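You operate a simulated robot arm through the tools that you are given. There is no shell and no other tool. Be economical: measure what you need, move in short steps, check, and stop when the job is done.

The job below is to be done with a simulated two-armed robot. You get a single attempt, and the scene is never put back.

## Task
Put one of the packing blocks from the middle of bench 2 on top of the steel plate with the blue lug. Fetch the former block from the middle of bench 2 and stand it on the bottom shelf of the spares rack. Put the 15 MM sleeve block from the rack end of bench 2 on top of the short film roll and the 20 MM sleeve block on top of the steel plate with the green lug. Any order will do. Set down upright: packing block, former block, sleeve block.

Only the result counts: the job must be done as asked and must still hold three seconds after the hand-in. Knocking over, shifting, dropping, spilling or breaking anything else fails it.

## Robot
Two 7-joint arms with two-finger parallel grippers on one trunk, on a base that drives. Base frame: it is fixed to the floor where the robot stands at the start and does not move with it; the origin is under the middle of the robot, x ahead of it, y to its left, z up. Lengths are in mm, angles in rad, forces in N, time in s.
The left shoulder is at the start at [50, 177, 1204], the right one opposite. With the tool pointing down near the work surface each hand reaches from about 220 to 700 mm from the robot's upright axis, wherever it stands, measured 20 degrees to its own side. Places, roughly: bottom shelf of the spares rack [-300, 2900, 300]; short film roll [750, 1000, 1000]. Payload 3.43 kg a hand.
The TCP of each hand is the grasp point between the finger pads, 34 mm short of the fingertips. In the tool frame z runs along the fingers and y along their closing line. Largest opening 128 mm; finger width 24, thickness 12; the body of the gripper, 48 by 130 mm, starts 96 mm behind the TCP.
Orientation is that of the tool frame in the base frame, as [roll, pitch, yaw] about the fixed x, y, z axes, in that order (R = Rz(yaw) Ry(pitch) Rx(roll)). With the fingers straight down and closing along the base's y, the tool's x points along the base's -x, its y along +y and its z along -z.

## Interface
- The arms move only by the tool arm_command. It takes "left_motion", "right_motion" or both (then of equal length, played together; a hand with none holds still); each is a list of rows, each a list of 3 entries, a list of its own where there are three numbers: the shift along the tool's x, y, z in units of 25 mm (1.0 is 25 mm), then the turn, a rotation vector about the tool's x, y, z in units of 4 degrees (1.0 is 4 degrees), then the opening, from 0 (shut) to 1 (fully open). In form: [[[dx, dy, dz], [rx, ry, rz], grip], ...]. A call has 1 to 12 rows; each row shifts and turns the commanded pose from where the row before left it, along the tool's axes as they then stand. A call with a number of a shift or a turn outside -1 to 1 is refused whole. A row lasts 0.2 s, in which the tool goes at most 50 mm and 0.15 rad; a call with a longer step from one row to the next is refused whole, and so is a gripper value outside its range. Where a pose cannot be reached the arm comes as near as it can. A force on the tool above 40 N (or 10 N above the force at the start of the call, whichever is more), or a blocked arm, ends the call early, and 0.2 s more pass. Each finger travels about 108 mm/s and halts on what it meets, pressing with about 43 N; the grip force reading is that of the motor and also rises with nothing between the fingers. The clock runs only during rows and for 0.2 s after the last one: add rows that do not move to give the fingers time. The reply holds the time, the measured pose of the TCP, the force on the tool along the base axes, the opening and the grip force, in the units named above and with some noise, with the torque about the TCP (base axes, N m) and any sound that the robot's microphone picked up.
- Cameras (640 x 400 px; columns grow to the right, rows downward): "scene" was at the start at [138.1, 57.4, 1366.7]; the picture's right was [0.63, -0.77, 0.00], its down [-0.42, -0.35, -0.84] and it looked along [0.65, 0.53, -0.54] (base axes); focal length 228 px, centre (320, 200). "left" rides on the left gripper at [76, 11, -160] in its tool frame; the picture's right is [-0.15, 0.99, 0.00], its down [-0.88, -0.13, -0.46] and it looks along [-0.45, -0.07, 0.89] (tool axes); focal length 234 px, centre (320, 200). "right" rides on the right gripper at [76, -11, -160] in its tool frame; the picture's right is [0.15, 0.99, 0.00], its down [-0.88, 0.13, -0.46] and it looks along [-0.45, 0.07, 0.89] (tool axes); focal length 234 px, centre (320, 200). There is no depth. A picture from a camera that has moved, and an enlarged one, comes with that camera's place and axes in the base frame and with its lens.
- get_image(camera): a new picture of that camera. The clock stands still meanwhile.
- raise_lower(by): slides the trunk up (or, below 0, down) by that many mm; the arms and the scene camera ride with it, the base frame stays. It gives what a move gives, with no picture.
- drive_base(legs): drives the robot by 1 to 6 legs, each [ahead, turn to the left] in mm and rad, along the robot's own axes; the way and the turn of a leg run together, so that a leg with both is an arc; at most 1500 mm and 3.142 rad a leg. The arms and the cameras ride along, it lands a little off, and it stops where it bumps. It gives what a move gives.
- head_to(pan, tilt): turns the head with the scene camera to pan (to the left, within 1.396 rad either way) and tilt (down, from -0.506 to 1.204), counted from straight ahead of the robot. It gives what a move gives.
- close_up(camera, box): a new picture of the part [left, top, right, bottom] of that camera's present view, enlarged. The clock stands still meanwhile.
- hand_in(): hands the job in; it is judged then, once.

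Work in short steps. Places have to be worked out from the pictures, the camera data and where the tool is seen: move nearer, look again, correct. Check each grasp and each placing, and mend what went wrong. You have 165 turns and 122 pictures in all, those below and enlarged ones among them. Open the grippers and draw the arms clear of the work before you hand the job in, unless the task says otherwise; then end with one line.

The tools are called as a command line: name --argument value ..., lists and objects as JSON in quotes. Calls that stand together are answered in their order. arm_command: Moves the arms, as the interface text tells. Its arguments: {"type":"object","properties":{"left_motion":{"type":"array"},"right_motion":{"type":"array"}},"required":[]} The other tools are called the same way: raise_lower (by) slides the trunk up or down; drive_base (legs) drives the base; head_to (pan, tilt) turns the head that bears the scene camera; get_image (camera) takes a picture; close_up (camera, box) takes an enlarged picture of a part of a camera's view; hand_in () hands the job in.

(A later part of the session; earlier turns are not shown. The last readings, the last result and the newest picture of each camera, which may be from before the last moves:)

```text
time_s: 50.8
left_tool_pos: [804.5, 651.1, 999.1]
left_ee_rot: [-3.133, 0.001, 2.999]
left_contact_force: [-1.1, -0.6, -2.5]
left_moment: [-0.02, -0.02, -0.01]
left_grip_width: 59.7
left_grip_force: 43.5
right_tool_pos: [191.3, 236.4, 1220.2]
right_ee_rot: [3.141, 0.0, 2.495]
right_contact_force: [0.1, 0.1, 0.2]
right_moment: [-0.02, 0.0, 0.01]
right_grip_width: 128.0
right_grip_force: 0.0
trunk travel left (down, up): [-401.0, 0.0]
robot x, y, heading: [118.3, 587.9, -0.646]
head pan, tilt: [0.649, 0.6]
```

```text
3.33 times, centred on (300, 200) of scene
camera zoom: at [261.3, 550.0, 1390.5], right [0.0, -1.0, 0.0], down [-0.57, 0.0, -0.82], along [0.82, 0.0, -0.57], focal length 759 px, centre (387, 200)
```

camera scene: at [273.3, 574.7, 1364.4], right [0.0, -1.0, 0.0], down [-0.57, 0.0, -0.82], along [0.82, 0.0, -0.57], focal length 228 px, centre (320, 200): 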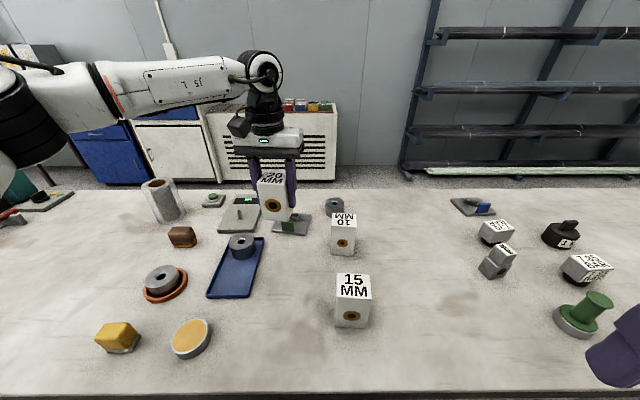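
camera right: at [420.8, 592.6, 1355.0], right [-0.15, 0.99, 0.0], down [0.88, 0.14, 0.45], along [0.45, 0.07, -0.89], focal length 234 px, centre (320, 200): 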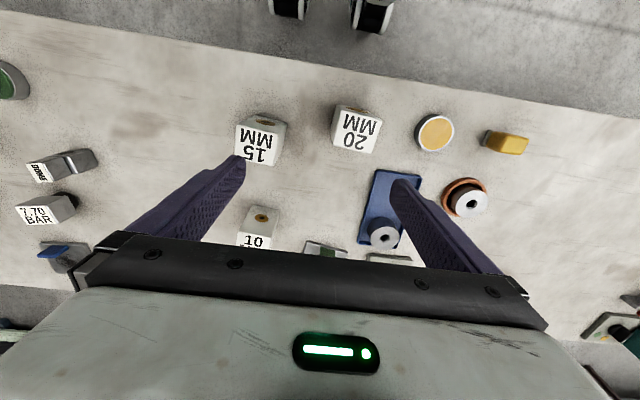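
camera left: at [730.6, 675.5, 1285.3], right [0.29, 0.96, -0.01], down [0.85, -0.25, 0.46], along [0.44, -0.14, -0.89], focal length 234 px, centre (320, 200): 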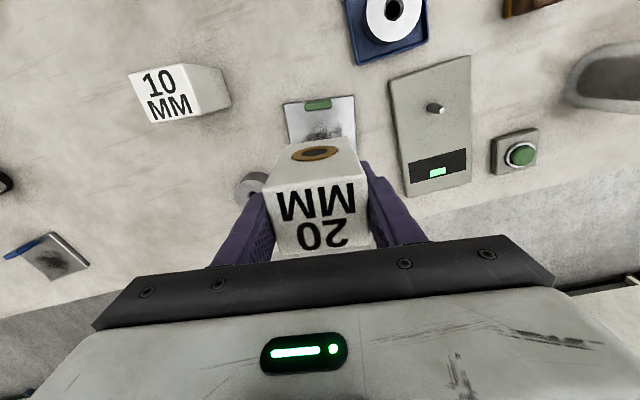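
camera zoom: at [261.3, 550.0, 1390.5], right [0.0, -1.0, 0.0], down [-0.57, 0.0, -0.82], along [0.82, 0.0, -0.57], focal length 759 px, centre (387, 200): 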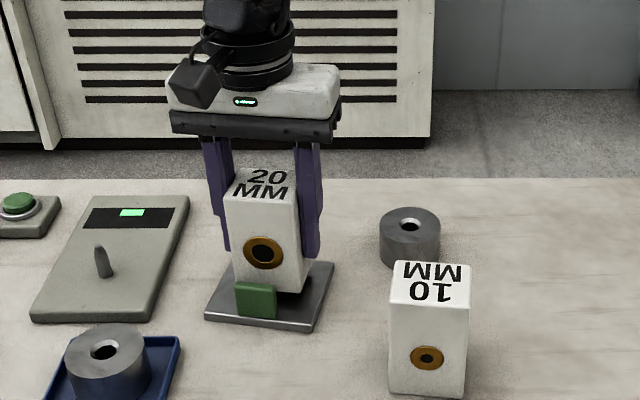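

Well placed behind the lug. Ease down until contact.

arm_command --left_motion '[[[0, 0, 0.14], [0, 0, 0], 0.3], [[0, 0, 0.14], [0, 0, 0], 0.3], [[0, 0, 0], [0, 0, 0], 0.3]]'

```text
time_s: 51.6
left_tool_pos: [805.0, 652.1, 992.1]
left_ee_rot: [-3.133, 0.003, 2.999]
left_contact_force: [-0.7, -0.5, -2.3]
left_moment: [0.0, -0.01, 0.01]
left_grip_width: 59.7
left_grip_force: 43.1
right_tool_pos: [193.2, 235.4, 1219.6]
right_ee_rot: [3.139, 0.0, 2.498]
right_contact_force: [0.3, -0.2, 0.0]
right_moment: [-0.04, 0.0, 0.01]
right_grip_width: 127.9
right_grip_force: 0.0
trunk travel left (down, up): [-401.0, 0.0]
robot x, y, heading: [118.8, 589.3, -0.647]
head pan, tilt: [0.649, 0.6]
```

No contact yet at 992; continue in small steps.

arm_command --left_motion '[[[0, 0, 0.08], [0, 0, 0], 0.3], [[0, 0, 0.08], [0, 0, 0], 0.3], [[0, 0, 0], [0, 0, 0], 0.3]]'

```text
time_s: 52.4
left_tool_pos: [804.7, 650.9, 989.6]
left_ee_rot: [-3.133, 0.002, 2.998]
left_contact_force: [-0.4, 0.6, 2.7]
left_moment: [0.25, 0.18, 0.02]
left_grip_width: 59.7
left_grip_force: 43.1
right_tool_pos: [192.6, 235.4, 1221.0]
right_ee_rot: [3.138, 0.001, 2.496]
right_contact_force: [0.1, 0.1, -0.2]
right_moment: [0.02, 0.02, 0.01]
right_grip_width: 128.0
right_grip_force: 0.0
trunk travel left (down, up): [-401.0, 0.0]
robot x, y, heading: [117.4, 590.3, -0.647]
head pan, tilt: [0.649, 0.6]
```

Contact felt at z≈989.6. Open and rise.

arm_command --left_motion '[[[0, 0, 0.03], [0, 0, 0], 0.3], [[0, 0, 0], [0, 0, 0], 0.5], [[0, 0, 0], [0, 0, 0], 0.65], [[0, 0, 0], [0, 0, 0], 0.7], [[0, 0, -0.3], [0, 0, 0], 0.7], [[0, 0, -1], [0, 0, 0], 0.7], [[0, 0, -1], [0, 0, 0], 0.7], [[0, 0, -1], [0, 0, 0], 0.7], [[0, 0, -1], [0, 0, 0], 0.7], [[0, 0, -1], [0, 0, 0], 0.7]]'

close_up --camera "scene" --box '[200, 100, 440, 260]'

```text
time_s: 54.6
left_tool_pos: [803.8, 653.5, 1121.3]
left_ee_rot: [-3.131, 0.002, 2.997]
left_contact_force: [-0.8, 0.1, -0.1]
left_moment: [-0.02, 0.01, 0.0]
left_grip_width: 89.7
left_grip_force: 0.1
right_tool_pos: [192.7, 235.1, 1220.6]
right_ee_rot: [3.14, 0.001, 2.495]
right_contact_force: [0.6, 0.1, 0.0]
right_moment: [0.0, -0.03, 0.0]
right_grip_width: 128.2
right_grip_force: 0.1
trunk travel left (down, up): [-401.0, 0.0]
robot x, y, heading: [114.6, 588.4, -0.647]
head pan, tilt: [0.649, 0.6]
```

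```text
2.50 times, centred on (320, 180) of scene
camera zoom: at [260.6, 549.8, 1390.6], right [0.0, -1.0, 0.0], down [-0.56, 0.0, -0.83], along [0.83, 0.0, -0.56], focal length 569 px, centre (320, 250)
```

zoom: 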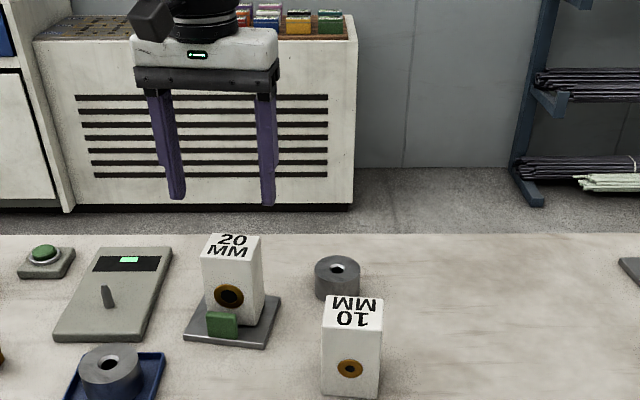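

20 MM block stands on the green-lug plate. Next move the left hand above the 15 MM block at about (521,512).

arm_command --left_motion '[[[0.945, -0.656, 0], [0, 0, 0], 1], [[0.945, -0.656, 0], [0, 0, 0], 1], [[0.945, -0.656, 0], [0, 0, 0], 1], [[0.945, -0.656, 0], [0, 0, 0], 1], [[0.945, -0.656, 0], [0, 0, 0], 1], [[0.945, -0.656, 0], [0, 0, 0], 1], [[0.945, -0.656, 0], [0, 0, 0], 1], [[0.945, -0.656, 0], [0, 0, 0], 1], [[0.945, -0.656, 0], [0, 0, 0], 1], [[0.945, -0.656, 0], [0, 0, 0], 1], [[0.945, -0.656, 0], [0, 0, 0], 1], [[0, 0, 0], [0, 0, -0.76], 1]]'

get_image --camera "left"

```text
time_s: 57.2
left_tool_pos: [519.9, 512.9, 1122.5]
left_ee_rot: [-3.133, 0.002, 3.051]
left_contact_force: [0.2, -0.1, -0.3]
left_moment: [0.0, -0.02, 0.0]
left_grip_width: 127.8
left_grip_force: 0.1
right_tool_pos: [193.2, 236.2, 1220.3]
right_ee_rot: [3.14, -0.001, 2.497]
right_contact_force: [0.8, -0.5, -0.3]
right_moment: [-0.02, 0.02, 0.0]
right_grip_width: 127.7
right_grip_force: 0.0
trunk travel left (down, up): [-401.0, 0.0]
robot x, y, heading: [121.6, 592.3, -0.652]
head pan, tilt: [0.649, 0.6]
```

```text
90 pictures are left
camera left: at [447.2, 530.4, 1282.8], right [0.23, 0.97, -0.01], down [0.86, -0.2, 0.46], along [0.44, -0.11, -0.89], focal length 234 px, centre (320, 200)
```

left: 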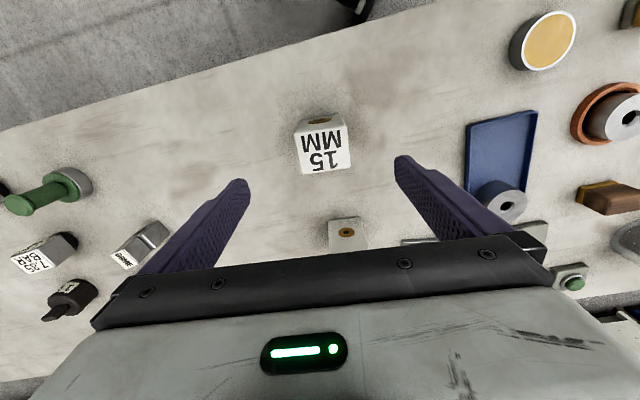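

Centred within ~3 mm. Descend to z≈979 and grip.

arm_command --left_motion '[[[0, 0.12, 0.95], [0, 0, 0], 1], [[0, 0, 0.95], [0, 0, 0], 1], [[0, 0, 0.95], [0, 0, 0], 1], [[0, 0, 0.95], [0, 0, 0], 1], [[0, 0, 0.95], [0, 0, 0], 1], [[0, 0, 0.95], [0, 0, 0], 1], [[0, 0, 0], [0, 0, 0], 1], [[0, 0, 0], [0, 0, 0], 0.3], [[0, 0, 0], [0, 0, 0], 0.3], [[0, 0, 0], [0, 0, 0], 0.3], [[0, 0, 0], [0, 0, 0], 0.3], [[0, 0, 0], [0, 0, 0], 0.3]]'

arm_command --left_motion '[[[0, 0, -0.2], [0, 0, 0], 0.3], [[0, 0, -0.8], [0, 0, 0], 0.3], [[0, 0, -1], [0, 0, 0], 0.3], [[0, 0, -1], [0, 0, 0], 0.3], [[0, 0, -1], [0, 0, 0], 0.3], [[0, 0, -1], [0, 0, 0], 0.3], [[0, 0, -1], [0, 0, 0], 0.3], [[0, 0, -1], [0, 0, 0], 0.3], [[0, 0, -1], [0, 0, 0], 0.3]]'

head_to --pan 1.1 --tilt 0.5

get_image --camera "scene"

```text
time_s: 59.8
left_tool_pos: [521.5, 512.9, 979.3]
left_ee_rot: [-3.132, 0.001, 3.053]
left_contact_force: [-0.8, -0.8, -0.3]
left_moment: [0.03, -0.02, 0.01]
left_grip_width: 59.4
left_grip_force: 42.4
right_tool_pos: [193.3, 235.2, 1220.6]
right_ee_rot: [3.14, 0.0, 2.496]
right_contact_force: [-0.2, 0.1, 0.2]
right_moment: [0.0, 0.0, 0.0]
right_grip_width: 128.1
right_grip_force: 0.1
trunk travel left (down, up): [-401.0, 0.0]
robot x, y, heading: [117.7, 591.5, -0.652]
head pan, tilt: [0.649, 0.6]
```

```text
time_s: 61.8
left_tool_pos: [520.8, 514.6, 1179.0]
left_ee_rot: [-3.132, 0.003, 3.051]
left_contact_force: [0.1, 0.3, -3.2]
left_moment: [-0.01, -0.07, 0.0]
left_grip_width: 59.7
left_grip_force: 42.6
right_tool_pos: [192.4, 235.3, 1220.7]
right_ee_rot: [3.139, 0.001, 2.498]
right_contact_force: [-0.2, -0.1, 0.0]
right_moment: [0.0, -0.02, -0.01]
right_grip_width: 128.0
right_grip_force: 0.0
trunk travel left (down, up): [-401.0, 0.0]
robot x, y, heading: [117.8, 595.2, -0.652]
head pan, tilt: [0.649, 0.6]
```

```text
time_s: 62.7
left_tool_pos: [521.2, 513.8, 1179.1]
left_ee_rot: [-3.133, 0.001, 3.052]
left_contact_force: [0.0, 0.0, -3.2]
left_moment: [-0.02, -0.03, 0.0]
left_grip_width: 59.6
left_grip_force: 43.2
right_tool_pos: [192.8, 236.3, 1221.0]
right_ee_rot: [3.141, 0.0, 2.495]
right_contact_force: [0.1, -0.2, 0.3]
right_moment: [0.0, 0.03, 0.0]
right_grip_width: 128.1
right_grip_force: 0.1
trunk travel left (down, up): [-401.0, 0.0]
robot x, y, heading: [118.5, 589.6, -0.653]
head pan, tilt: [1.1, 0.499]
```

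```text
89 pictures are left
camera scene: at [254.8, 589.4, 1399.6], right [0.43, -0.9, 0.0], down [-0.43, -0.21, -0.88], along [0.79, 0.38, -0.48], focal length 228 px, centre (320, 200)
```

scene: 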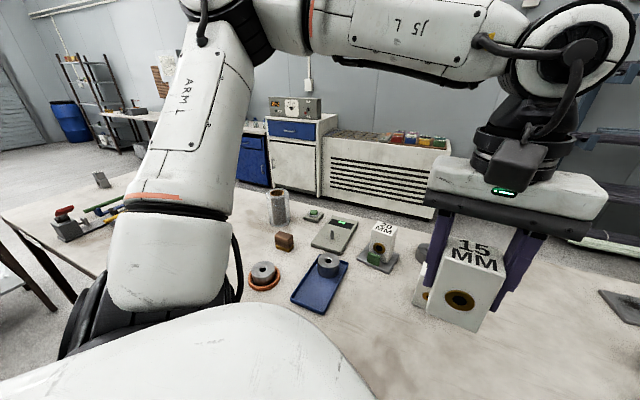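

15 MM held. The film roll stands near (840,1045) with its top ≈1035. I'll back off, shift left to y≈950, and face it at heading about −0.75.

drive_base --legs '[[-350, 0], [0, 1.14], [308, 0], [0, -1.24]]'

head_to --pan 0.9 --tilt 0.6

get_image --camera "scene"

```text
time_s: 72.6
left_tool_pos: [500.8, 823.5, 1178.6]
left_ee_rot: [-3.134, 0.0, 2.935]
left_contact_force: [-1.2, 0.3, -3.5]
left_moment: [-0.02, 0.01, 0.01]
left_grip_width: 59.6
left_grip_force: 42.9
right_tool_pos: [142.6, 586.3, 1220.4]
right_ee_rot: [3.139, 0.0, 2.381]
right_contact_force: [0.4, -0.6, 0.4]
right_moment: [0.0, 0.0, -0.01]
right_grip_width: 127.6
right_grip_force: 0.1
trunk travel left (down, up): [-401.0, 0.0]
robot x, y, heading: [107.9, 946.8, -0.773]
head pan, tilt: [1.1, 0.499]
```

```text
time_s: 73.3
left_tool_pos: [500.5, 823.5, 1177.2]
left_ee_rot: [-3.134, 0.002, 2.936]
left_contact_force: [0.6, -0.5, -2.5]
left_moment: [-0.01, -0.01, -0.03]
left_grip_width: 59.9
left_grip_force: 43.2
right_tool_pos: [142.2, 584.9, 1220.9]
right_ee_rot: [3.139, 0.0, 2.38]
right_contact_force: [-0.1, 0.2, -0.4]
right_moment: [0.01, 0.01, 0.0]
right_grip_width: 128.1
right_grip_force: 0.0
trunk travel left (down, up): [-401.0, 0.0]
robot x, y, heading: [104.5, 950.0, -0.766]
head pan, tilt: [0.901, 0.6]
```

```text
88 pictures are left
camera scene: at [245.8, 911.8, 1390.5], right [0.13, -0.99, 0.0], down [-0.56, -0.08, -0.83], along [0.82, 0.11, -0.56], focal length 228 px, centre (320, 200)
```

scene: 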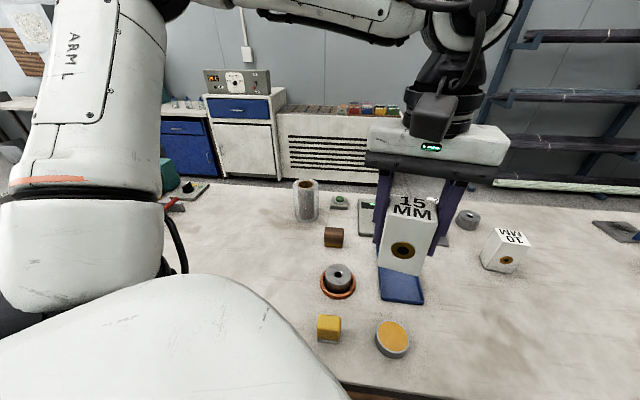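

Zoom on the roll for a better fix.

close_up --camera "scene" --box '[260, 160, 360, 240]'

```text
5.00 times, centred on (310, 200) of scene
camera zoom: at [245.8, 911.8, 1390.5], right [0.13, -0.99, 0.0], down [-0.56, -0.08, -0.83], along [0.82, 0.11, -0.56], focal length 1138 px, centre (370, 200)
```

zoom: 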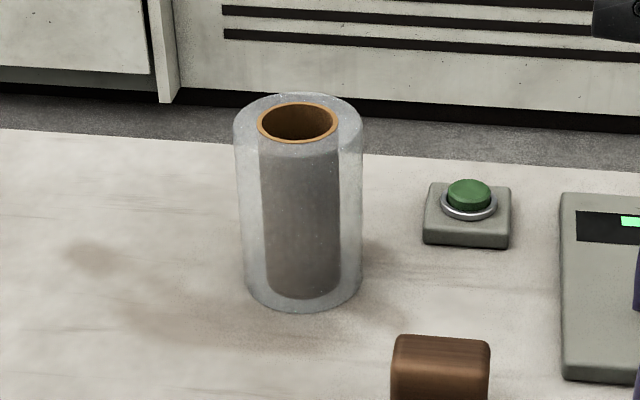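

Roll: centre ≈ (833,1035), radius 39, top ≈1041. Carry the block above it.

arm_command --left_motion '[[[-0.94, 0.917, 0.14], [0, 0, 0], 0.3], [[-0.94, 0.917, 0.14], [0, 0, 0], 0.3], [[-0.94, 0.917, 0.14], [0, 0, 0], 0.3], [[-0.94, 0.917, 0.14], [0, 0, 0], 0.3], [[-0.94, 0.917, 0.14], [0, 0, 0], 0.3], [[-0.94, 0.917, 0.14], [0, 0, 0], 0.3], [[-0.94, 0.917, 0.14], [0, 0, 0], 0.3], [[-0.94, 0.917, 0.14], [0, 0, 0], 0.3], [[-0.94, 0.917, 0.14], [0, 0, 0], 0.3], [[-0.94, 0.917, 0.14], [0, 0, 0], 0.3], [[-0.94, 0.917, 0.14], [0, 0, 0], 0.3], [[-0.94, 0.917, 0.14], [0, 0, 0], 0.3]]'

close_up --camera "scene" --box '[230, 120, 390, 240]'

get_image --camera "left"

```text
time_s: 76.0
left_tool_pos: [833.1, 1034.5, 1134.9]
left_ee_rot: [-3.132, -0.001, 2.935]
left_contact_force: [0.2, -0.6, -3.0]
left_moment: [0.0, 0.03, 0.03]
left_grip_width: 59.8
left_grip_force: 42.7
right_tool_pos: [143.6, 585.0, 1220.1]
right_ee_rot: [3.142, 0.0, 2.381]
right_contact_force: [0.6, 0.4, 0.6]
right_moment: [-0.02, -0.01, 0.0]
right_grip_width: 128.0
right_grip_force: 0.1
trunk travel left (down, up): [-401.0, 0.0]
robot x, y, heading: [107.9, 948.8, -0.763]
head pan, tilt: [0.901, 0.6]
```

```text
3.33 times, centred on (310, 180) of scene
camera zoom: at [246.7, 911.8, 1390.4], right [0.13, -0.99, 0.0], down [-0.56, -0.08, -0.82], along [0.82, 0.11, -0.57], focal length 759 px, centre (353, 267)
```

zoom: 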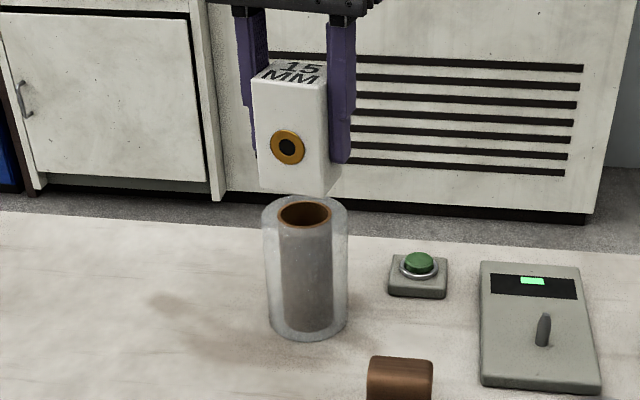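

```text
85 pictures are left
camera left: at [762.2, 1063.5, 1294.6], right [0.35, 0.94, -0.01], down [0.84, -0.3, 0.46], along [0.43, -0.17, -0.89], focal length 234 px, centre (320, 200)
```

left: 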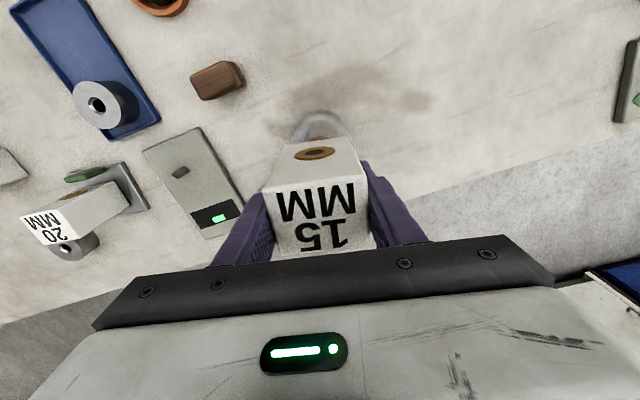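

Aligned within ~3 mm. Nudge 3 mm right and lower to just above contact.

arm_command --left_motion '[[[0, -0.1, 0.4], [0, 0, 0], 0.3], [[0, 0, 0.4], [0, 0, 0], 0.3], [[0, 0, 0.2], [0, 0, 0], 0.3], [[0, 0, 0.1], [0, 0, 0], 0.3], [[0, 0, 0], [0, 0, 0], 0.3]]'

close_up --camera "scene" --box '[250, 140, 370, 240]'

```text
time_s: 77.2
left_tool_pos: [831.2, 1031.4, 1106.2]
left_ee_rot: [-3.132, 0.001, 2.936]
left_contact_force: [-0.4, -0.2, -3.5]
left_moment: [0.0, 0.03, 0.04]
left_grip_width: 59.7
left_grip_force: 42.9
right_tool_pos: [142.7, 585.3, 1220.2]
right_ee_rot: [3.139, -0.002, 2.382]
right_contact_force: [-0.1, 0.5, -0.4]
right_moment: [-0.01, -0.01, -0.01]
right_grip_width: 127.7
right_grip_force: 0.0
trunk travel left (down, up): [-401.0, 0.0]
robot x, y, heading: [106.5, 949.1, -0.761]
head pan, tilt: [0.901, 0.6]
```

```text
4.00 times, centred on (310, 190) of scene
camera zoom: at [246.1, 911.8, 1390.5], right [0.13, -0.99, 0.0], down [-0.56, -0.08, -0.82], along [0.82, 0.11, -0.57], focal length 910 px, centre (360, 240)
```

zoom: 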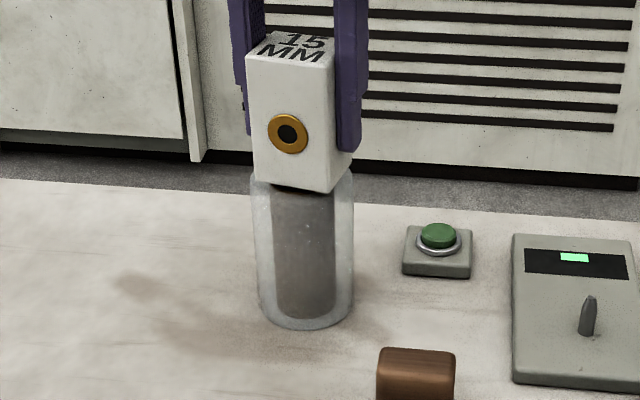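

Looks centred. Ease down to contact.

arm_command --left_motion '[[[0, 0, 0.1], [0, 0, 0], 0.3], [[0, 0, 0.08], [0, 0, 0], 0.3], [[0, 0, 0], [0, 0, 0], 0.3]]'

```text
time_s: 78.0
left_tool_pos: [831.9, 1032.1, 1101.8]
left_ee_rot: [-3.132, 0.002, 2.937]
left_contact_force: [0.3, -0.3, -2.9]
left_moment: [-0.01, -0.01, -0.02]
left_grip_width: 59.5
left_grip_force: 42.9
right_tool_pos: [142.2, 585.8, 1220.8]
right_ee_rot: [3.141, 0.0, 2.381]
right_contact_force: [0.9, 0.2, 0.1]
right_moment: [0.01, -0.02, -0.03]
right_grip_width: 127.9
right_grip_force: 0.0
trunk travel left (down, up): [-401.0, 0.0]
robot x, y, heading: [110.5, 944.6, -0.764]
head pan, tilt: [0.901, 0.6]
```

arm_command --left_motion '[[[0, 0, 0.08], [0, 0, 0], 0.3], [[0, 0, 0.08], [0, 0, 0], 0.3], [[0, 0, 0], [0, 0, 0], 0.3]]'

```text
time_s: 78.8
left_tool_pos: [831.7, 1030.9, 1098.9]
left_ee_rot: [-3.132, 0.001, 2.936]
left_contact_force: [0.1, 0.3, -2.6]
left_moment: [0.02, -0.02, -0.01]
left_grip_width: 59.7
left_grip_force: 42.8
right_tool_pos: [143.0, 584.5, 1220.9]
right_ee_rot: [3.141, -0.001, 2.38]
right_contact_force: [-1.0, -1.0, -0.9]
right_moment: [0.04, 0.03, 0.0]
right_grip_width: 127.9
right_grip_force: 0.2
trunk travel left (down, up): [-401.0, 0.0]
robot x, y, heading: [108.5, 948.3, -0.769]
head pan, tilt: [0.901, 0.6]
```

Still free at 1099; continue with small steps.

arm_command --left_motion '[[[0, 0, 0.08], [0, 0, 0], 0.3], [[0, 0, 0.04], [0, 0, 0], 0.3], [[0, 0, 0], [0, 0, 0], 0.3]]'

```text
time_s: 79.5
left_tool_pos: [830.8, 1032.3, 1098.6]
left_ee_rot: [-3.132, 0.007, 2.935]
left_contact_force: [2.9, 3.3, 15.5]
left_moment: [0.75, 0.06, -0.16]
left_grip_width: 60.0
left_grip_force: 43.1
right_tool_pos: [139.8, 586.1, 1220.1]
right_ee_rot: [3.139, 0.001, 2.38]
right_contact_force: [-0.2, 0.2, -0.3]
right_moment: [0.03, 0.03, 0.03]
right_grip_width: 127.5
right_grip_force: 0.1
trunk travel left (down, up): [-401.0, 0.0]
robot x, y, heading: [108.7, 945.3, -0.766]
head pan, tilt: [0.901, 0.6]
```

Firm contact (15 N). Ease up ~1.5 mm, release slowly and rise a bit.

arm_command --left_motion '[[[0, 0, -0.06], [0, 0, 0], 0.3], [[0, 0, 0], [0, 0, 0], 0.46], [[0, 0, 0], [0, 0, 0], 0.55], [[0, 0, 0], [0, 0, 0], 0.7], [[0, 0, 0], [0, 0, 0], 0.8], [[0, 0, 0], [0, 0, 0], 0.8], [[0, 0, -0.5], [0, 0, 0], 0.8], [[0, 0, -1], [0, 0, 0], 0.8], [[0, 0, -1], [0, 0, 0], 0.8], [[0, 0, -1], [0, 0, 0], 0.8]]'

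close_up --camera "scene" --box '[230, 120, 390, 240]'

```text
time_s: 81.8
left_tool_pos: [832.8, 1029.5, 1187.0]
left_ee_rot: [-3.133, 0.002, 2.935]
left_contact_force: [-0.3, 0.1, -0.2]
left_moment: [0.05, -0.04, 0.01]
left_grip_width: 102.5
left_grip_force: 0.0
right_tool_pos: [142.8, 585.1, 1220.0]
right_ee_rot: [3.14, -0.001, 2.38]
right_contact_force: [0.6, 1.0, -0.2]
right_moment: [0.0, -0.02, 0.0]
right_grip_width: 128.0
right_grip_force: 0.1
trunk travel left (down, up): [-401.0, 0.0]
robot x, y, heading: [107.0, 947.0, -0.768]
head pan, tilt: [0.901, 0.6]
```

```text
3.33 times, centred on (310, 180) of scene
camera zoom: at [245.3, 911.5, 1390.5], right [0.13, -0.99, 0.0], down [-0.56, -0.08, -0.83], along [0.82, 0.11, -0.56], focal length 759 px, centre (353, 267)
```

zoom: 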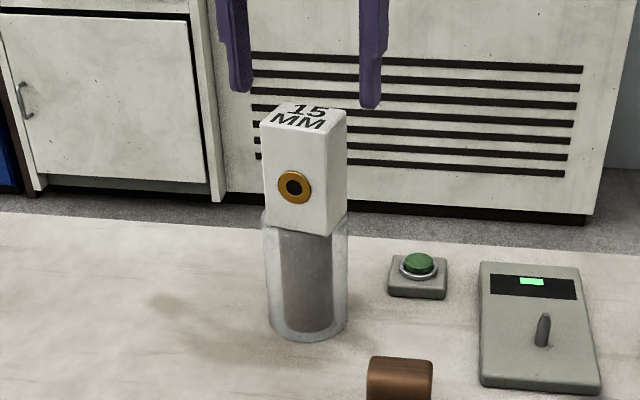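

15 MM block stands on the roll. Retract the left hand toward the robot before driving.

arm_command --left_motion '[[[0.94, -0.917, -0.1], [0, 0, 0], 1], [[0.94, -0.917, -0.1], [0, 0, 0], 1], [[0.94, -0.917, 0], [0, 0, 0], 1], [[0.94, -0.917, 0], [0, 0, 0], 1], [[0.94, -0.917, 0], [0, 0, 0], 1], [[0.94, -0.917, 0], [0, 0, 0], 1], [[0.94, -0.917, 0], [0, 0, 0], 1], [[0.94, -0.917, 0], [0, 0, 0], 1], [[0.94, -0.917, 0], [0, 0, 0], 1], [[0.94, -0.917, 0], [0, 0, 0], 1], [[0.94, -0.917, 0], [0, 0, 0], 1], [[0.94, -0.917, 0], [0, 0, 0], 1]]'

drive_base --legs '[[-250, 0], [0, -0.632], [1086, 0], [0, 0.747]]'

head_to --pan 0.5 --tilt 0.7

get_image --camera "scene"

get_image --camera "left"

```text
time_s: 84.3
left_tool_pos: [499.1, 819.9, 1191.4]
left_ee_rot: [-3.133, 0.002, 2.935]
left_contact_force: [-0.3, 0.3, -0.6]
left_moment: [0.01, 0.01, 0.0]
left_grip_width: 128.2
left_grip_force: 0.0
right_tool_pos: [142.1, 585.4, 1220.1]
right_ee_rot: [3.14, -0.001, 2.38]
right_contact_force: [-0.6, -1.0, -0.5]
right_moment: [0.0, 0.04, 0.02]
right_grip_width: 128.1
right_grip_force: 0.2
trunk travel left (down, up): [-401.0, 0.0]
robot x, y, heading: [110.0, 947.5, -0.765]
head pan, tilt: [0.901, 0.6]
```

```text
time_s: 95.0
left_tool_pos: [501.5, -25.9, 1192.9]
left_ee_rot: [-3.133, 0.002, 3.034]
left_contact_force: [-0.6, -0.2, 0.7]
left_moment: [0.0, -0.01, 0.01]
left_grip_width: 128.2
left_grip_force: 0.1
right_tool_pos: [167.6, -294.0, 1220.3]
right_ee_rot: [3.139, 0.001, 2.479]
right_contact_force: [-0.1, 0.3, -0.2]
right_moment: [-0.01, 0.03, 0.01]
right_grip_width: 127.8
right_grip_force: 0.0
trunk travel left (down, up): [-401.0, 0.0]
robot x, y, heading: [96.3, 64.2, -0.671]
head pan, tilt: [0.901, 0.6]
```

```text
time_s: 95.8
left_tool_pos: [500.9, -26.0, 1192.2]
left_ee_rot: [-3.134, 0.003, 3.037]
left_contact_force: [-0.7, 0.0, -0.5]
left_moment: [0.02, 0.02, -0.01]
left_grip_width: 128.1
left_grip_force: 0.0
right_tool_pos: [167.6, -294.7, 1220.0]
right_ee_rot: [3.141, 0.0, 2.479]
right_contact_force: [-0.1, 0.0, 0.0]
right_moment: [-0.05, 0.0, -0.01]
right_grip_width: 127.8
right_grip_force: 0.1
trunk travel left (down, up): [-401.0, 0.0]
robot x, y, heading: [97.7, 62.2, -0.671]
head pan, tilt: [0.499, 0.7]
```

```text
82 pictures are left
camera scene: at [236.6, 4.6, 1381.9], right [-0.17, -0.99, 0.0], down [-0.63, 0.11, -0.77], along [0.75, -0.13, -0.64], focal length 228 px, centre (320, 200)
```

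scene: 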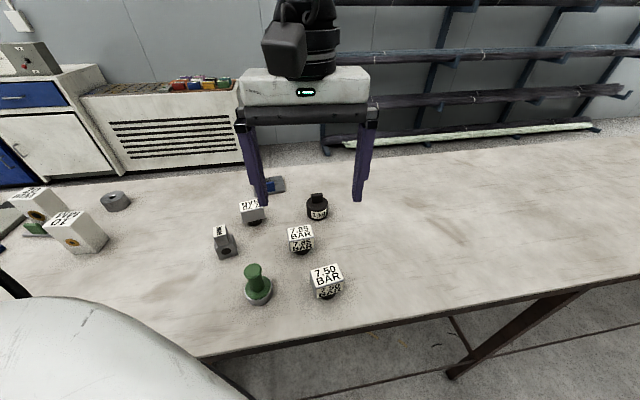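

```text
81 pictures are left
camera left: at [427.3, -5.5, 1352.3], right [0.25, 0.97, -0.01], down [0.86, -0.22, 0.46], along [0.44, -0.12, -0.89], focal length 234 px, centre (320, 200)
```

left: 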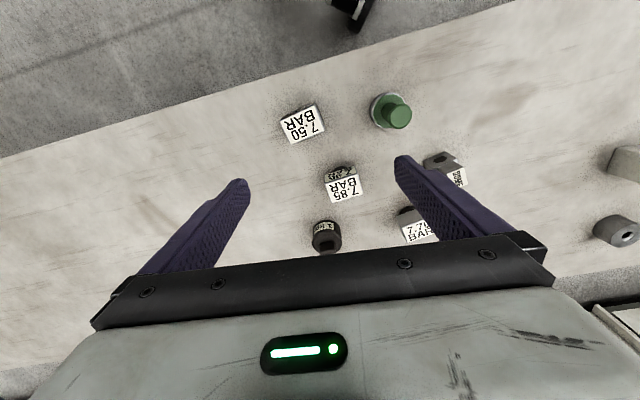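

Zoom on the 7.50 block in both views to get position, yaw and shape.

close_up --camera "left" --box '[250, 70, 410, 170]'

close_up --camera "scene" --box '[190, 170, 350, 310]'

```text
4.00 times, centred on (330, 120) of left
camera zoom: at [427.3, -5.5, 1352.3], right [0.25, 0.97, -0.01], down [0.86, -0.22, 0.46], along [0.44, -0.12, -0.89], focal length 937 px, centre (280, 520)
```

zoom: 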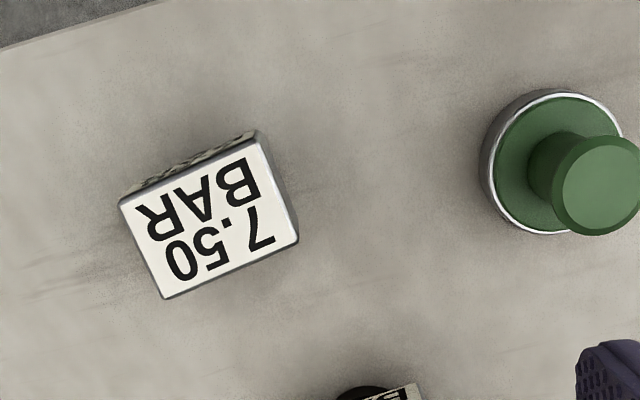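

```text
2.86 times, centred on (270, 240) of scene
camera zoom: at [236.6, 4.6, 1381.9], right [-0.17, -0.99, 0.0], down [-0.63, 0.11, -0.77], along [0.75, -0.13, -0.64], focal length 650 px, centre (463, 86)
```

zoom: 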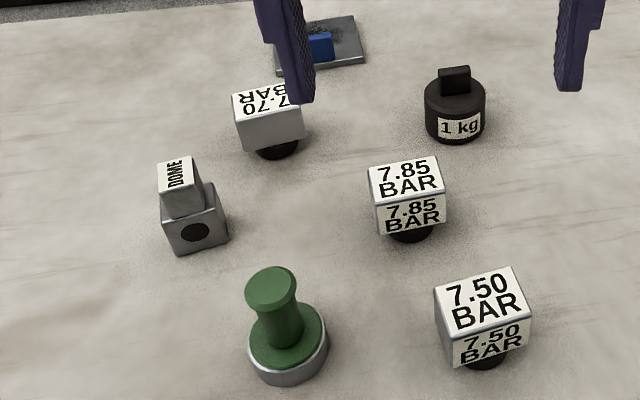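

7.50 block: top centre ≈ (481,−50,973), 59×41 mm, yaw +8.5°. Rotate, centre and partly descend.

arm_command --left_motion '[[[0, 0, 0], [0, 0, -0.9], 1], [[0, 0, 0], [0, 0, -0.9], 1], [[0, 0, 0], [0, 0, -0.9], 1], [[0, 0, 0], [0, 0, -0.9], 1], [[0.93, -0.83, 0], [0, 0, 0], 1], [[0, 0, 1], [0, 0, 0], 1], [[0, 0, 1], [0, 0, 0], 1], [[0, 0, 1], [0, 0, 0], 1], [[0, 0, 1], [0, 0, 0], 1], [[0, 0, 1], [0, 0, 0], 1], [[0, 0, 0], [0, 0, 0], 1]]'

get_image --camera "left"

```text
time_s: 98.2
left_tool_pos: [481.1, -52.1, 1067.7]
left_ee_rot: [-3.133, 0.0, -2.999]
left_contact_force: [0.4, -0.2, 0.8]
left_moment: [-0.02, -0.01, 0.0]
left_grip_width: 128.0
left_grip_force: 0.1
right_tool_pos: [168.1, -295.4, 1221.1]
right_ee_rot: [3.14, 0.001, 2.479]
right_contact_force: [1.1, 0.3, 0.1]
right_moment: [0.01, 0.0, -0.03]
right_grip_width: 128.2
right_grip_force: 0.0
trunk travel left (down, up): [-401.0, 0.0]
robot x, y, heading: [96.7, 58.9, -0.673]
head pan, tilt: [0.499, 0.7]
```

```text
78 pictures are left
camera left: at [404.6, -49.6, 1228.4], right [0.0, 1.0, -0.01], down [0.89, 0.0, 0.46], along [0.46, -0.01, -0.89], focal length 234 px, centre (320, 200)
```

left: 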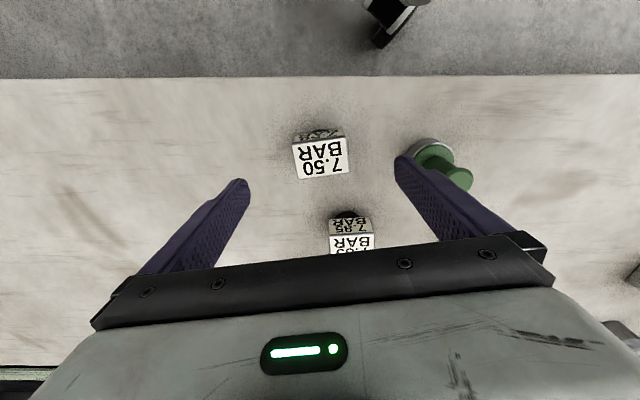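

Centred. Descend to z≈958 and grip.

arm_command --left_motion '[[[0, 0.04, 0.9], [0, 0, 0], 1], [[0, 0, 0.9], [0, 0, 0], 1], [[0, 0, 0.9], [0, 0, 0], 1], [[0, 0, 0.9], [0, 0, 0], 1], [[0, 0, 0.75], [0, 0, 0], 1], [[0, 0, 0], [0, 0, 0], 1], [[0, 0, 0], [0, 0, 0], 0.3], [[0, 0, 0], [0, 0, 0], 0.3], [[0, 0, 0], [0, 0, 0], 0.3], [[0, 0, 0], [0, 0, 0], 0.3], [[0, 0, 0], [0, 0, 0], 0.3]]'

close_up --camera "scene" --box '[230, 170, 390, 310]'

```text
time_s: 100.6
left_tool_pos: [479.9, -50.5, 960.3]
left_ee_rot: [-3.133, -0.002, -2.997]
left_contact_force: [-0.8, 0.4, 0.3]
left_moment: [0.03, 0.02, -0.03]
left_grip_width: 59.4
left_grip_force: 43.1
right_tool_pos: [168.5, -294.9, 1220.8]
right_ee_rot: [3.14, 0.0, 2.477]
right_contact_force: [-0.3, 0.5, -0.1]
right_moment: [0.01, 0.0, 0.01]
right_grip_width: 127.5
right_grip_force: 0.1
trunk travel left (down, up): [-401.0, 0.0]
robot x, y, heading: [100.2, 60.0, -0.669]
head pan, tilt: [0.499, 0.7]
```

```text
2.86 times, centred on (310, 240) of scene
camera zoom: at [236.7, 4.5, 1381.9], right [-0.17, -0.99, 0.0], down [-0.64, 0.11, -0.76], along [0.75, -0.13, -0.64], focal length 650 px, centre (349, 86)
```

zoom: 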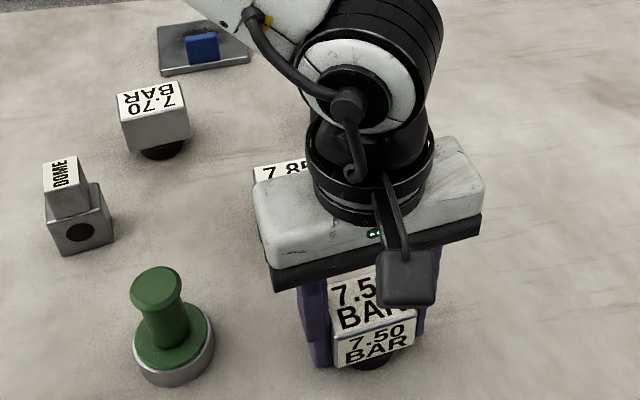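

Gripped. Lift, then move base slightly ahead and turn so the left shoulder leads toward the blue-lug plate (centre ≈ (874,70), free spot ≈ (884,68)).

arm_command --left_motion '[[[0, 0, -0.2], [0, 0, 0], 0.3], [[0, 0, -0.8], [0, 0, 0], 0.3], [[0, 0, -1], [0, 0, 0], 0.3], [[0, 0, -1], [0, 0, 0], 0.3], [[0, 0, -1], [0, 0, 0], 0.3], [[0, 0, -1], [0, 0, 0], 0.3], [[0, 0, -1], [0, 0, 0], 0.3]]'

drive_base --legs '[[22, 0], [0, -0.43]]'

head_to --pan 1.15 --tilt 0.55

get_image --camera "scene"

```text
time_s: 102.2
left_tool_pos: [480.7, -50.1, 1108.3]
left_ee_rot: [-3.133, -0.002, -2.999]
left_contact_force: [-0.6, -1.0, -2.5]
left_moment: [0.0, -0.03, 0.01]
left_grip_width: 59.9
left_grip_force: 43.3
right_tool_pos: [167.0, -296.4, 1221.5]
right_ee_rot: [3.14, 0.0, 2.479]
right_contact_force: [-0.5, 0.3, -0.3]
right_moment: [-0.01, 0.02, 0.01]
right_grip_width: 128.0
right_grip_force: 0.1
trunk travel left (down, up): [-401.0, 0.0]
robot x, y, heading: [98.9, 61.9, -0.668]
head pan, tilt: [0.499, 0.7]
```

```text
time_s: 104.3
left_tool_pos: [417.3, -212.6, 1107.3]
left_ee_rot: [-3.133, 0.0, 2.86]
left_contact_force: [0.3, -0.6, -2.7]
left_moment: [-0.01, 0.01, 0.01]
left_grip_width: 59.7
left_grip_force: 43.3
right_tool_pos: [29.9, -306.6, 1220.7]
right_ee_rot: [3.14, -0.003, 2.05]
right_contact_force: [0.7, -0.2, -0.2]
right_moment: [0.01, -0.02, 0.01]
right_grip_width: 128.2
right_grip_force: 0.0
trunk travel left (down, up): [-401.0, 0.0]
robot x, y, heading: [119.0, 49.3, -1.097]
head pan, tilt: [0.499, 0.7]
```

```text
time_s: 105.3
left_tool_pos: [416.6, -214.3, 1109.1]
left_ee_rot: [-3.134, -0.002, 2.859]
left_contact_force: [0.9, -0.5, -1.9]
left_moment: [0.01, -0.01, 0.0]
left_grip_width: 59.7
left_grip_force: 42.7
right_tool_pos: [30.4, -306.7, 1220.2]
right_ee_rot: [3.141, -0.001, 2.049]
right_contact_force: [-0.2, -0.1, -0.5]
right_moment: [-0.01, -0.05, 0.01]
right_grip_width: 128.0
right_grip_force: 0.1
trunk travel left (down, up): [-401.0, 0.0]
robot x, y, heading: [116.2, 49.7, -1.094]
head pan, tilt: [1.15, 0.55]
```

```text
76 pictures are left
camera scene: at [237.0, -9.0, 1395.0], right [0.05, -1.0, 0.0], down [-0.52, -0.03, -0.85], along [0.85, 0.05, -0.52], focal length 228 px, centre (320, 200)
```

scene: 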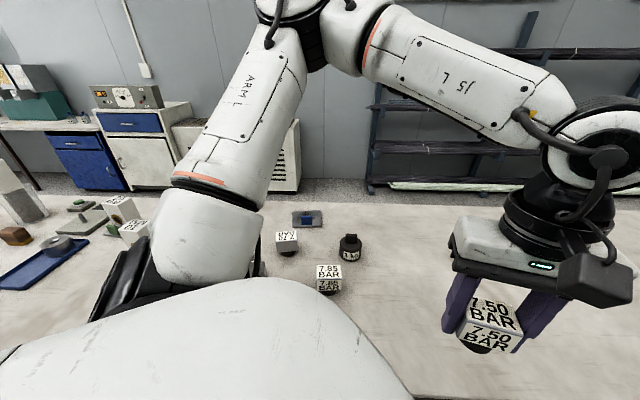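

The elbow is up, so the arm is clear. Rotate the tool and carry the block toward the plate.

arm_command --left_motion '[[[0, 0, 0], [0, 0, -0.84], 0.3], [[0, 0, 0], [0, 0, -0.84], 0.3], [[0, 0, 0], [0, 0, -0.84], 0.3], [[0, 0, 0], [0, 0, -0.84], 0.3], [[0, 0, 0], [0, 0, -0.84], 0.3], [[0, 0, 0], [0, 0, -0.84], 0.3], [[-0.97, 0.5, 0], [0, 0, 0], 0.3], [[-0.97, 0.5, 0], [0, 0, 0], 0.3], [[-0.97, 0.5, 0], [0, 0, 0], 0.3], [[-0.97, 0.5, 0], [0, 0, 0], 0.3], [[-0.97, 0.5, 0], [0, 0, 0], 0.3], [[-0.97, 0.5, 0], [0, 0, 0], 0.3]]'

arm_command --left_motion '[[[-0.97, 0.5, 0], [0, 0, 0], 0.3], [[-0.97, 0.5, 0], [0, 0, 0], 0.3], [[-0.97, 0.5, 0], [0, 0, 0], 0.3], [[-0.97, 0.5, 0], [0, 0, 0], 0.3], [[-0.97, 0.5, 0], [0, 0, 0], 0.3], [[-0.97, 0.5, 0], [0, 0, 0], 0.3], [[-0.97, 0.5, 0], [0, 0, 0], 0.3], [[-0.97, 0.5, 0], [0, 0, 0], 0.3], [[-0.97, 0.5, 0], [0, 0, 0], 0.3], [[-0.97, 0.5, 0], [0, 0, 0], 0.3]]'

get_image --camera "scene"

```text
time_s: 107.9
left_tool_pos: [557.2, -126.9, 1106.3]
left_ee_rot: [-3.134, -0.005, -3.073]
left_contact_force: [0.0, -0.7, -2.6]
left_moment: [0.01, 0.03, -0.01]
left_grip_width: 59.7
left_grip_force: 42.9
right_tool_pos: [31.2, -305.1, 1220.9]
right_ee_rot: [-3.141, 0.0, 2.051]
right_contact_force: [0.6, -0.2, -1.2]
right_moment: [-0.01, -0.03, 0.0]
right_grip_width: 127.8
right_grip_force: 0.0
trunk travel left (down, up): [-401.0, 0.0]
robot x, y, heading: [112.3, 43.6, -1.094]
head pan, tilt: [1.15, 0.55]
```

```text
time_s: 110.1
left_tool_pos: [788.5, 13.7, 1104.8]
left_ee_rot: [-3.133, -0.003, -3.075]
left_contact_force: [0.7, -0.1, -3.3]
left_moment: [0.01, 0.03, -0.01]
left_grip_width: 59.8
left_grip_force: 43.0
right_tool_pos: [30.3, -307.2, 1220.5]
right_ee_rot: [-3.142, -0.002, 2.052]
right_contact_force: [-0.6, -1.0, 0.3]
right_moment: [-0.01, 0.01, -0.01]
right_grip_width: 127.8
right_grip_force: 0.0
trunk travel left (down, up): [-401.0, 0.0]
robot x, y, heading: [117.6, 44.7, -1.098]
head pan, tilt: [1.15, 0.55]
```

```text
75 pictures are left
camera scene: at [237.5, -8.6, 1395.0], right [0.05, -1.0, 0.0], down [-0.52, -0.03, -0.85], along [0.85, 0.05, -0.52], focal length 228 px, centre (320, 200)
```

scene: 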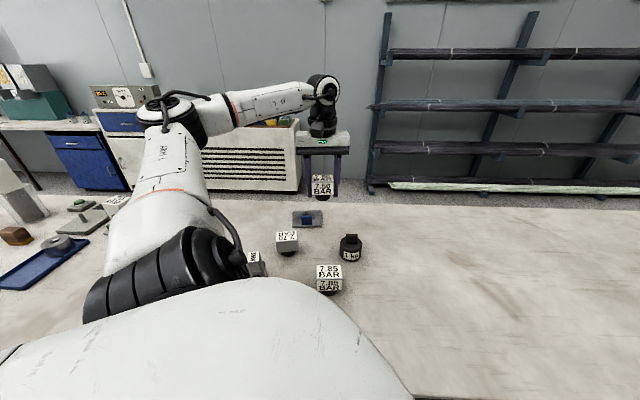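

Continue the last 100 mm and check the plate with zoom.

arm_command --left_motion '[[[-0.99, 0.475, 0], [0, 0, 0], 0.3], [[-0.99, 0.475, 0], [0, 0, 0], 0.3], [[-0.99, 0.475, 0], [0, 0, 0], 0.3], [[-0.99, 0.475, 0], [0, 0, 0], 0.3], [[0, 0, 0.8], [0, 0, 0], 0.3], [[0, 0, 0.8], [0, 0, 0], 0.3], [[0, 0, 0], [0, 0, 0], 0.3]]'

close_up --camera "scene" --box '[260, 150, 380, 260]'

get_image --camera "left"

```text
time_s: 111.7
left_tool_pos: [886.8, 68.0, 1064.1]
left_ee_rot: [-3.132, -0.005, -3.073]
left_contact_force: [0.5, -0.5, -2.1]
left_moment: [0.0, 0.02, 0.05]
left_grip_width: 59.8
left_grip_force: 43.1
right_tool_pos: [30.8, -305.8, 1221.4]
right_ee_rot: [3.141, 0.001, 2.051]
right_contact_force: [-0.3, 1.0, -0.7]
right_moment: [-0.03, -0.01, 0.02]
right_grip_width: 128.2
right_grip_force: 0.1
trunk travel left (down, up): [-401.0, 0.0]
robot x, y, heading: [113.7, 48.4, -1.1]
head pan, tilt: [1.15, 0.55]
```

```text
3.64 times, centred on (320, 205) of scene
camera zoom: at [237.1, -8.8, 1395.0], right [0.05, -1.0, 0.0], down [-0.52, -0.03, -0.85], along [0.85, 0.05, -0.52], focal length 828 px, centre (320, 182)
```

zoom: 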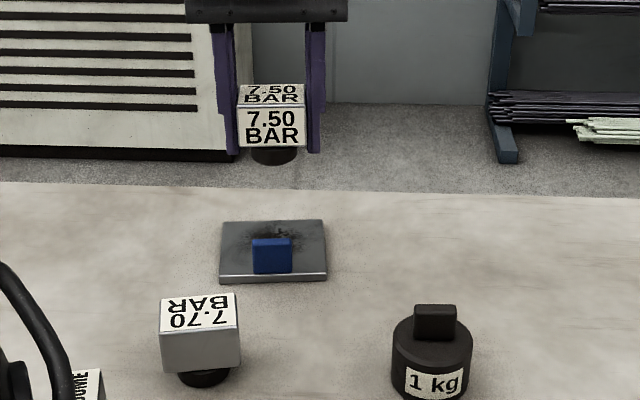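

```text
73 pictures are left
camera left: at [811.3, 75.1, 1224.8], right [0.08, 1.0, -0.01], down [0.89, -0.07, 0.45], along [0.45, -0.04, -0.89], focal length 234 px, centre (320, 200)
```

left: 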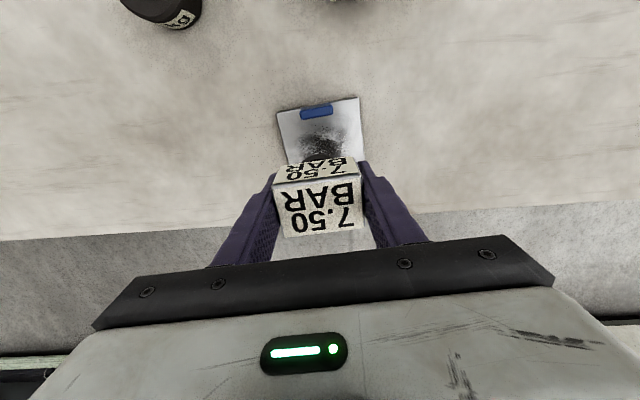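

Plate centre confirmed ≈ (874,68), lug back ≈ x 848; TCP at (887,68) is good. Lower.

arm_command --left_motion '[[[0, 0, 0.8], [0, 0, 0], 0.3], [[0, 0, 0.8], [0, 0, 0], 0.3], [[0, 0, 0.8], [0, 0, 0], 0.3], [[0, 0, 0.8], [0, 0, 0], 0.3], [[0, 0, 0.2], [0, 0, 0], 0.3], [[0, 0, 0], [0, 0, 0], 0.3]]'

close_up --camera "scene" --box '[260, 150, 380, 260]'

```text
time_s: 113.1
left_tool_pos: [886.8, 67.3, 977.8]
left_ee_rot: [-3.132, -0.004, -3.074]
left_contact_force: [0.8, -0.3, -3.0]
left_moment: [0.03, 0.02, 0.01]
left_grip_width: 59.8
left_grip_force: 43.1
right_tool_pos: [30.8, -305.0, 1220.3]
right_ee_rot: [3.139, -0.003, 2.052]
right_contact_force: [-0.3, 0.2, -0.2]
right_moment: [0.0, -0.01, -0.02]
right_grip_width: 127.9
right_grip_force: 0.0
trunk travel left (down, up): [-401.0, 0.0]
robot x, y, heading: [113.5, 47.0, -1.099]
head pan, tilt: [1.15, 0.55]
```

```text
3.64 times, centred on (320, 205) of scene
camera zoom: at [237.3, -8.7, 1395.0], right [0.05, -1.0, 0.0], down [-0.52, -0.03, -0.85], along [0.85, 0.05, -0.52], focal length 828 px, centre (320, 182)
```

zoom: 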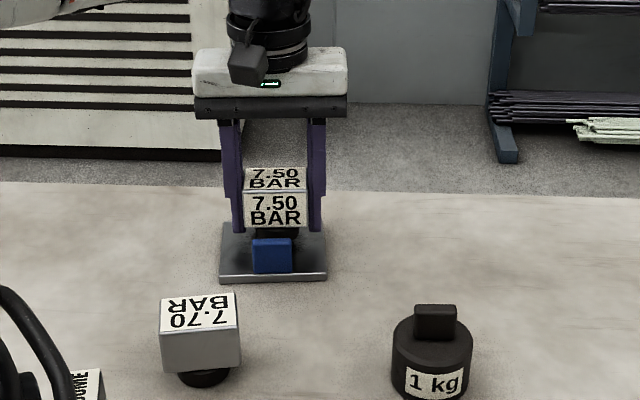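

Good placement. Ease down to contact.

arm_command --left_motion '[[[0, 0, 0.1], [0, 0, 0], 0.3], [[0, 0, 0.1], [0, 0, 0], 0.3], [[0, 0, 0.06], [0, 0, 0], 0.3], [[0, 0, 0], [0, 0, 0], 0.3]]'

```text
time_s: 114.1
left_tool_pos: [885.1, 67.0, 971.9]
left_ee_rot: [-3.134, -0.004, -3.075]
left_contact_force: [-0.2, 0.8, -3.4]
left_moment: [-0.02, -0.01, -0.03]
left_grip_width: 59.6
left_grip_force: 43.0
right_tool_pos: [31.1, -306.5, 1220.4]
right_ee_rot: [3.14, -0.002, 2.051]
right_contact_force: [-0.2, -0.2, 0.5]
right_moment: [0.01, -0.02, 0.03]
right_grip_width: 127.8
right_grip_force: 0.1
trunk travel left (down, up): [-401.0, 0.0]
robot x, y, heading: [112.2, 51.9, -1.099]
head pan, tilt: [1.15, 0.55]
```

arm_command --left_motion '[[[0, 0, 0.06], [0, 0, 0], 0.3], [[0, 0, 0.06], [0, 0, 0], 0.3], [[0, 0, 0], [0, 0, 0], 0.3]]'

```text
time_s: 114.9
left_tool_pos: [885.2, 66.9, 970.1]
left_ee_rot: [-3.132, -0.004, -3.073]
left_contact_force: [-0.2, -0.3, -2.6]
left_moment: [-0.01, 0.0, -0.03]
left_grip_width: 59.7
left_grip_force: 43.0
right_tool_pos: [31.7, -304.9, 1220.6]
right_ee_rot: [3.14, 0.0, 2.05]
right_contact_force: [-0.3, -0.4, 0.5]
right_moment: [-0.01, 0.03, 0.02]
right_grip_width: 128.2
right_grip_force: 0.1
trunk travel left (down, up): [-401.0, 0.0]
robot x, y, heading: [113.4, 47.0, -1.098]
head pan, tilt: [1.15, 0.55]
```

arm_command --left_motion '[[[0, 0, 0.05], [0, 0, 0], 0.3], [[0, 0, 0.05], [0, 0, 0], 0.3], [[0, 0, 0], [0, 0, 0], 0.3]]'

```text
time_s: 115.7
left_tool_pos: [886.6, 67.8, 968.2]
left_ee_rot: [-3.134, -0.001, -3.073]
left_contact_force: [1.8, 1.1, 6.8]
left_moment: [0.24, -0.07, -0.06]
left_grip_width: 59.7
left_grip_force: 42.8
right_tool_pos: [30.0, -305.7, 1221.1]
right_ee_rot: [3.139, -0.001, 2.051]
right_contact_force: [-0.2, -0.1, 0.0]
right_moment: [-0.01, 0.0, 0.0]
right_grip_width: 128.1
right_grip_force: 0.1
trunk travel left (down, up): [-401.0, 0.0]
robot x, y, heading: [114.5, 52.0, -1.098]
head pan, tilt: [1.15, 0.55]
```

Contact. Release and rise.

arm_command --left_motion '[[[0, 0, 0], [0, 0, 0], 0.5], [[0, 0, 0], [0, 0, 0], 0.6], [[0, 0, 0], [0, 0, 0], 0.75], [[0, 0, 0], [0, 0, 0], 0.75], [[0, 0, -0.3], [0, 0, 0], 0.75], [[0, 0, -1], [0, 0, 0], 0.75], [[0, 0, -1], [0, 0, 0], 0.75], [[0, 0, -1], [0, 0, 0], 0.75], [[0, 0, -1], [0, 0, 0], 0.75], [[0, 0, -1], [0, 0, 0], 0.75]]'

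close_up --camera "scene" --box '[240, 130, 400, 270]'

```text
time_s: 117.9
left_tool_pos: [886.4, 67.6, 1101.3]
left_ee_rot: [-3.136, -0.004, -3.074]
left_contact_force: [0.6, 0.4, 0.0]
left_moment: [-0.04, -0.02, 0.01]
left_grip_width: 96.2
left_grip_force: 0.1
right_tool_pos: [29.9, -306.2, 1220.2]
right_ee_rot: [3.14, 0.0, 2.05]
right_contact_force: [0.5, 0.3, 1.0]
right_moment: [0.02, 0.01, 0.01]
right_grip_width: 128.1
right_grip_force: 0.1
trunk travel left (down, up): [-401.0, 0.0]
robot x, y, heading: [115.7, 49.2, -1.094]
head pan, tilt: [1.15, 0.55]
```

```text
2.86 times, centred on (320, 200) of scene
camera zoom: at [236.4, -9.0, 1395.1], right [0.05, -1.0, 0.0], down [-0.52, -0.03, -0.85], along [0.85, 0.05, -0.52], focal length 650 px, centre (320, 200)
```

zoom: 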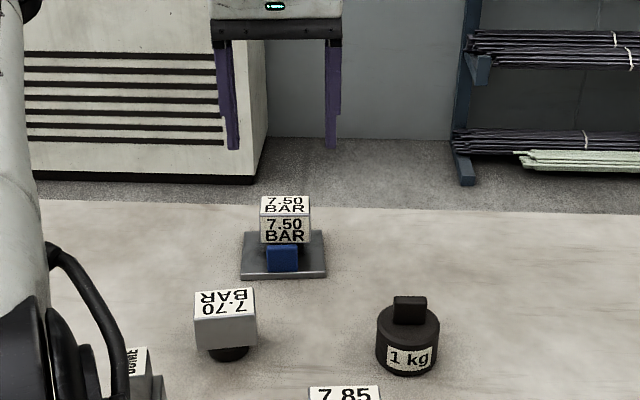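

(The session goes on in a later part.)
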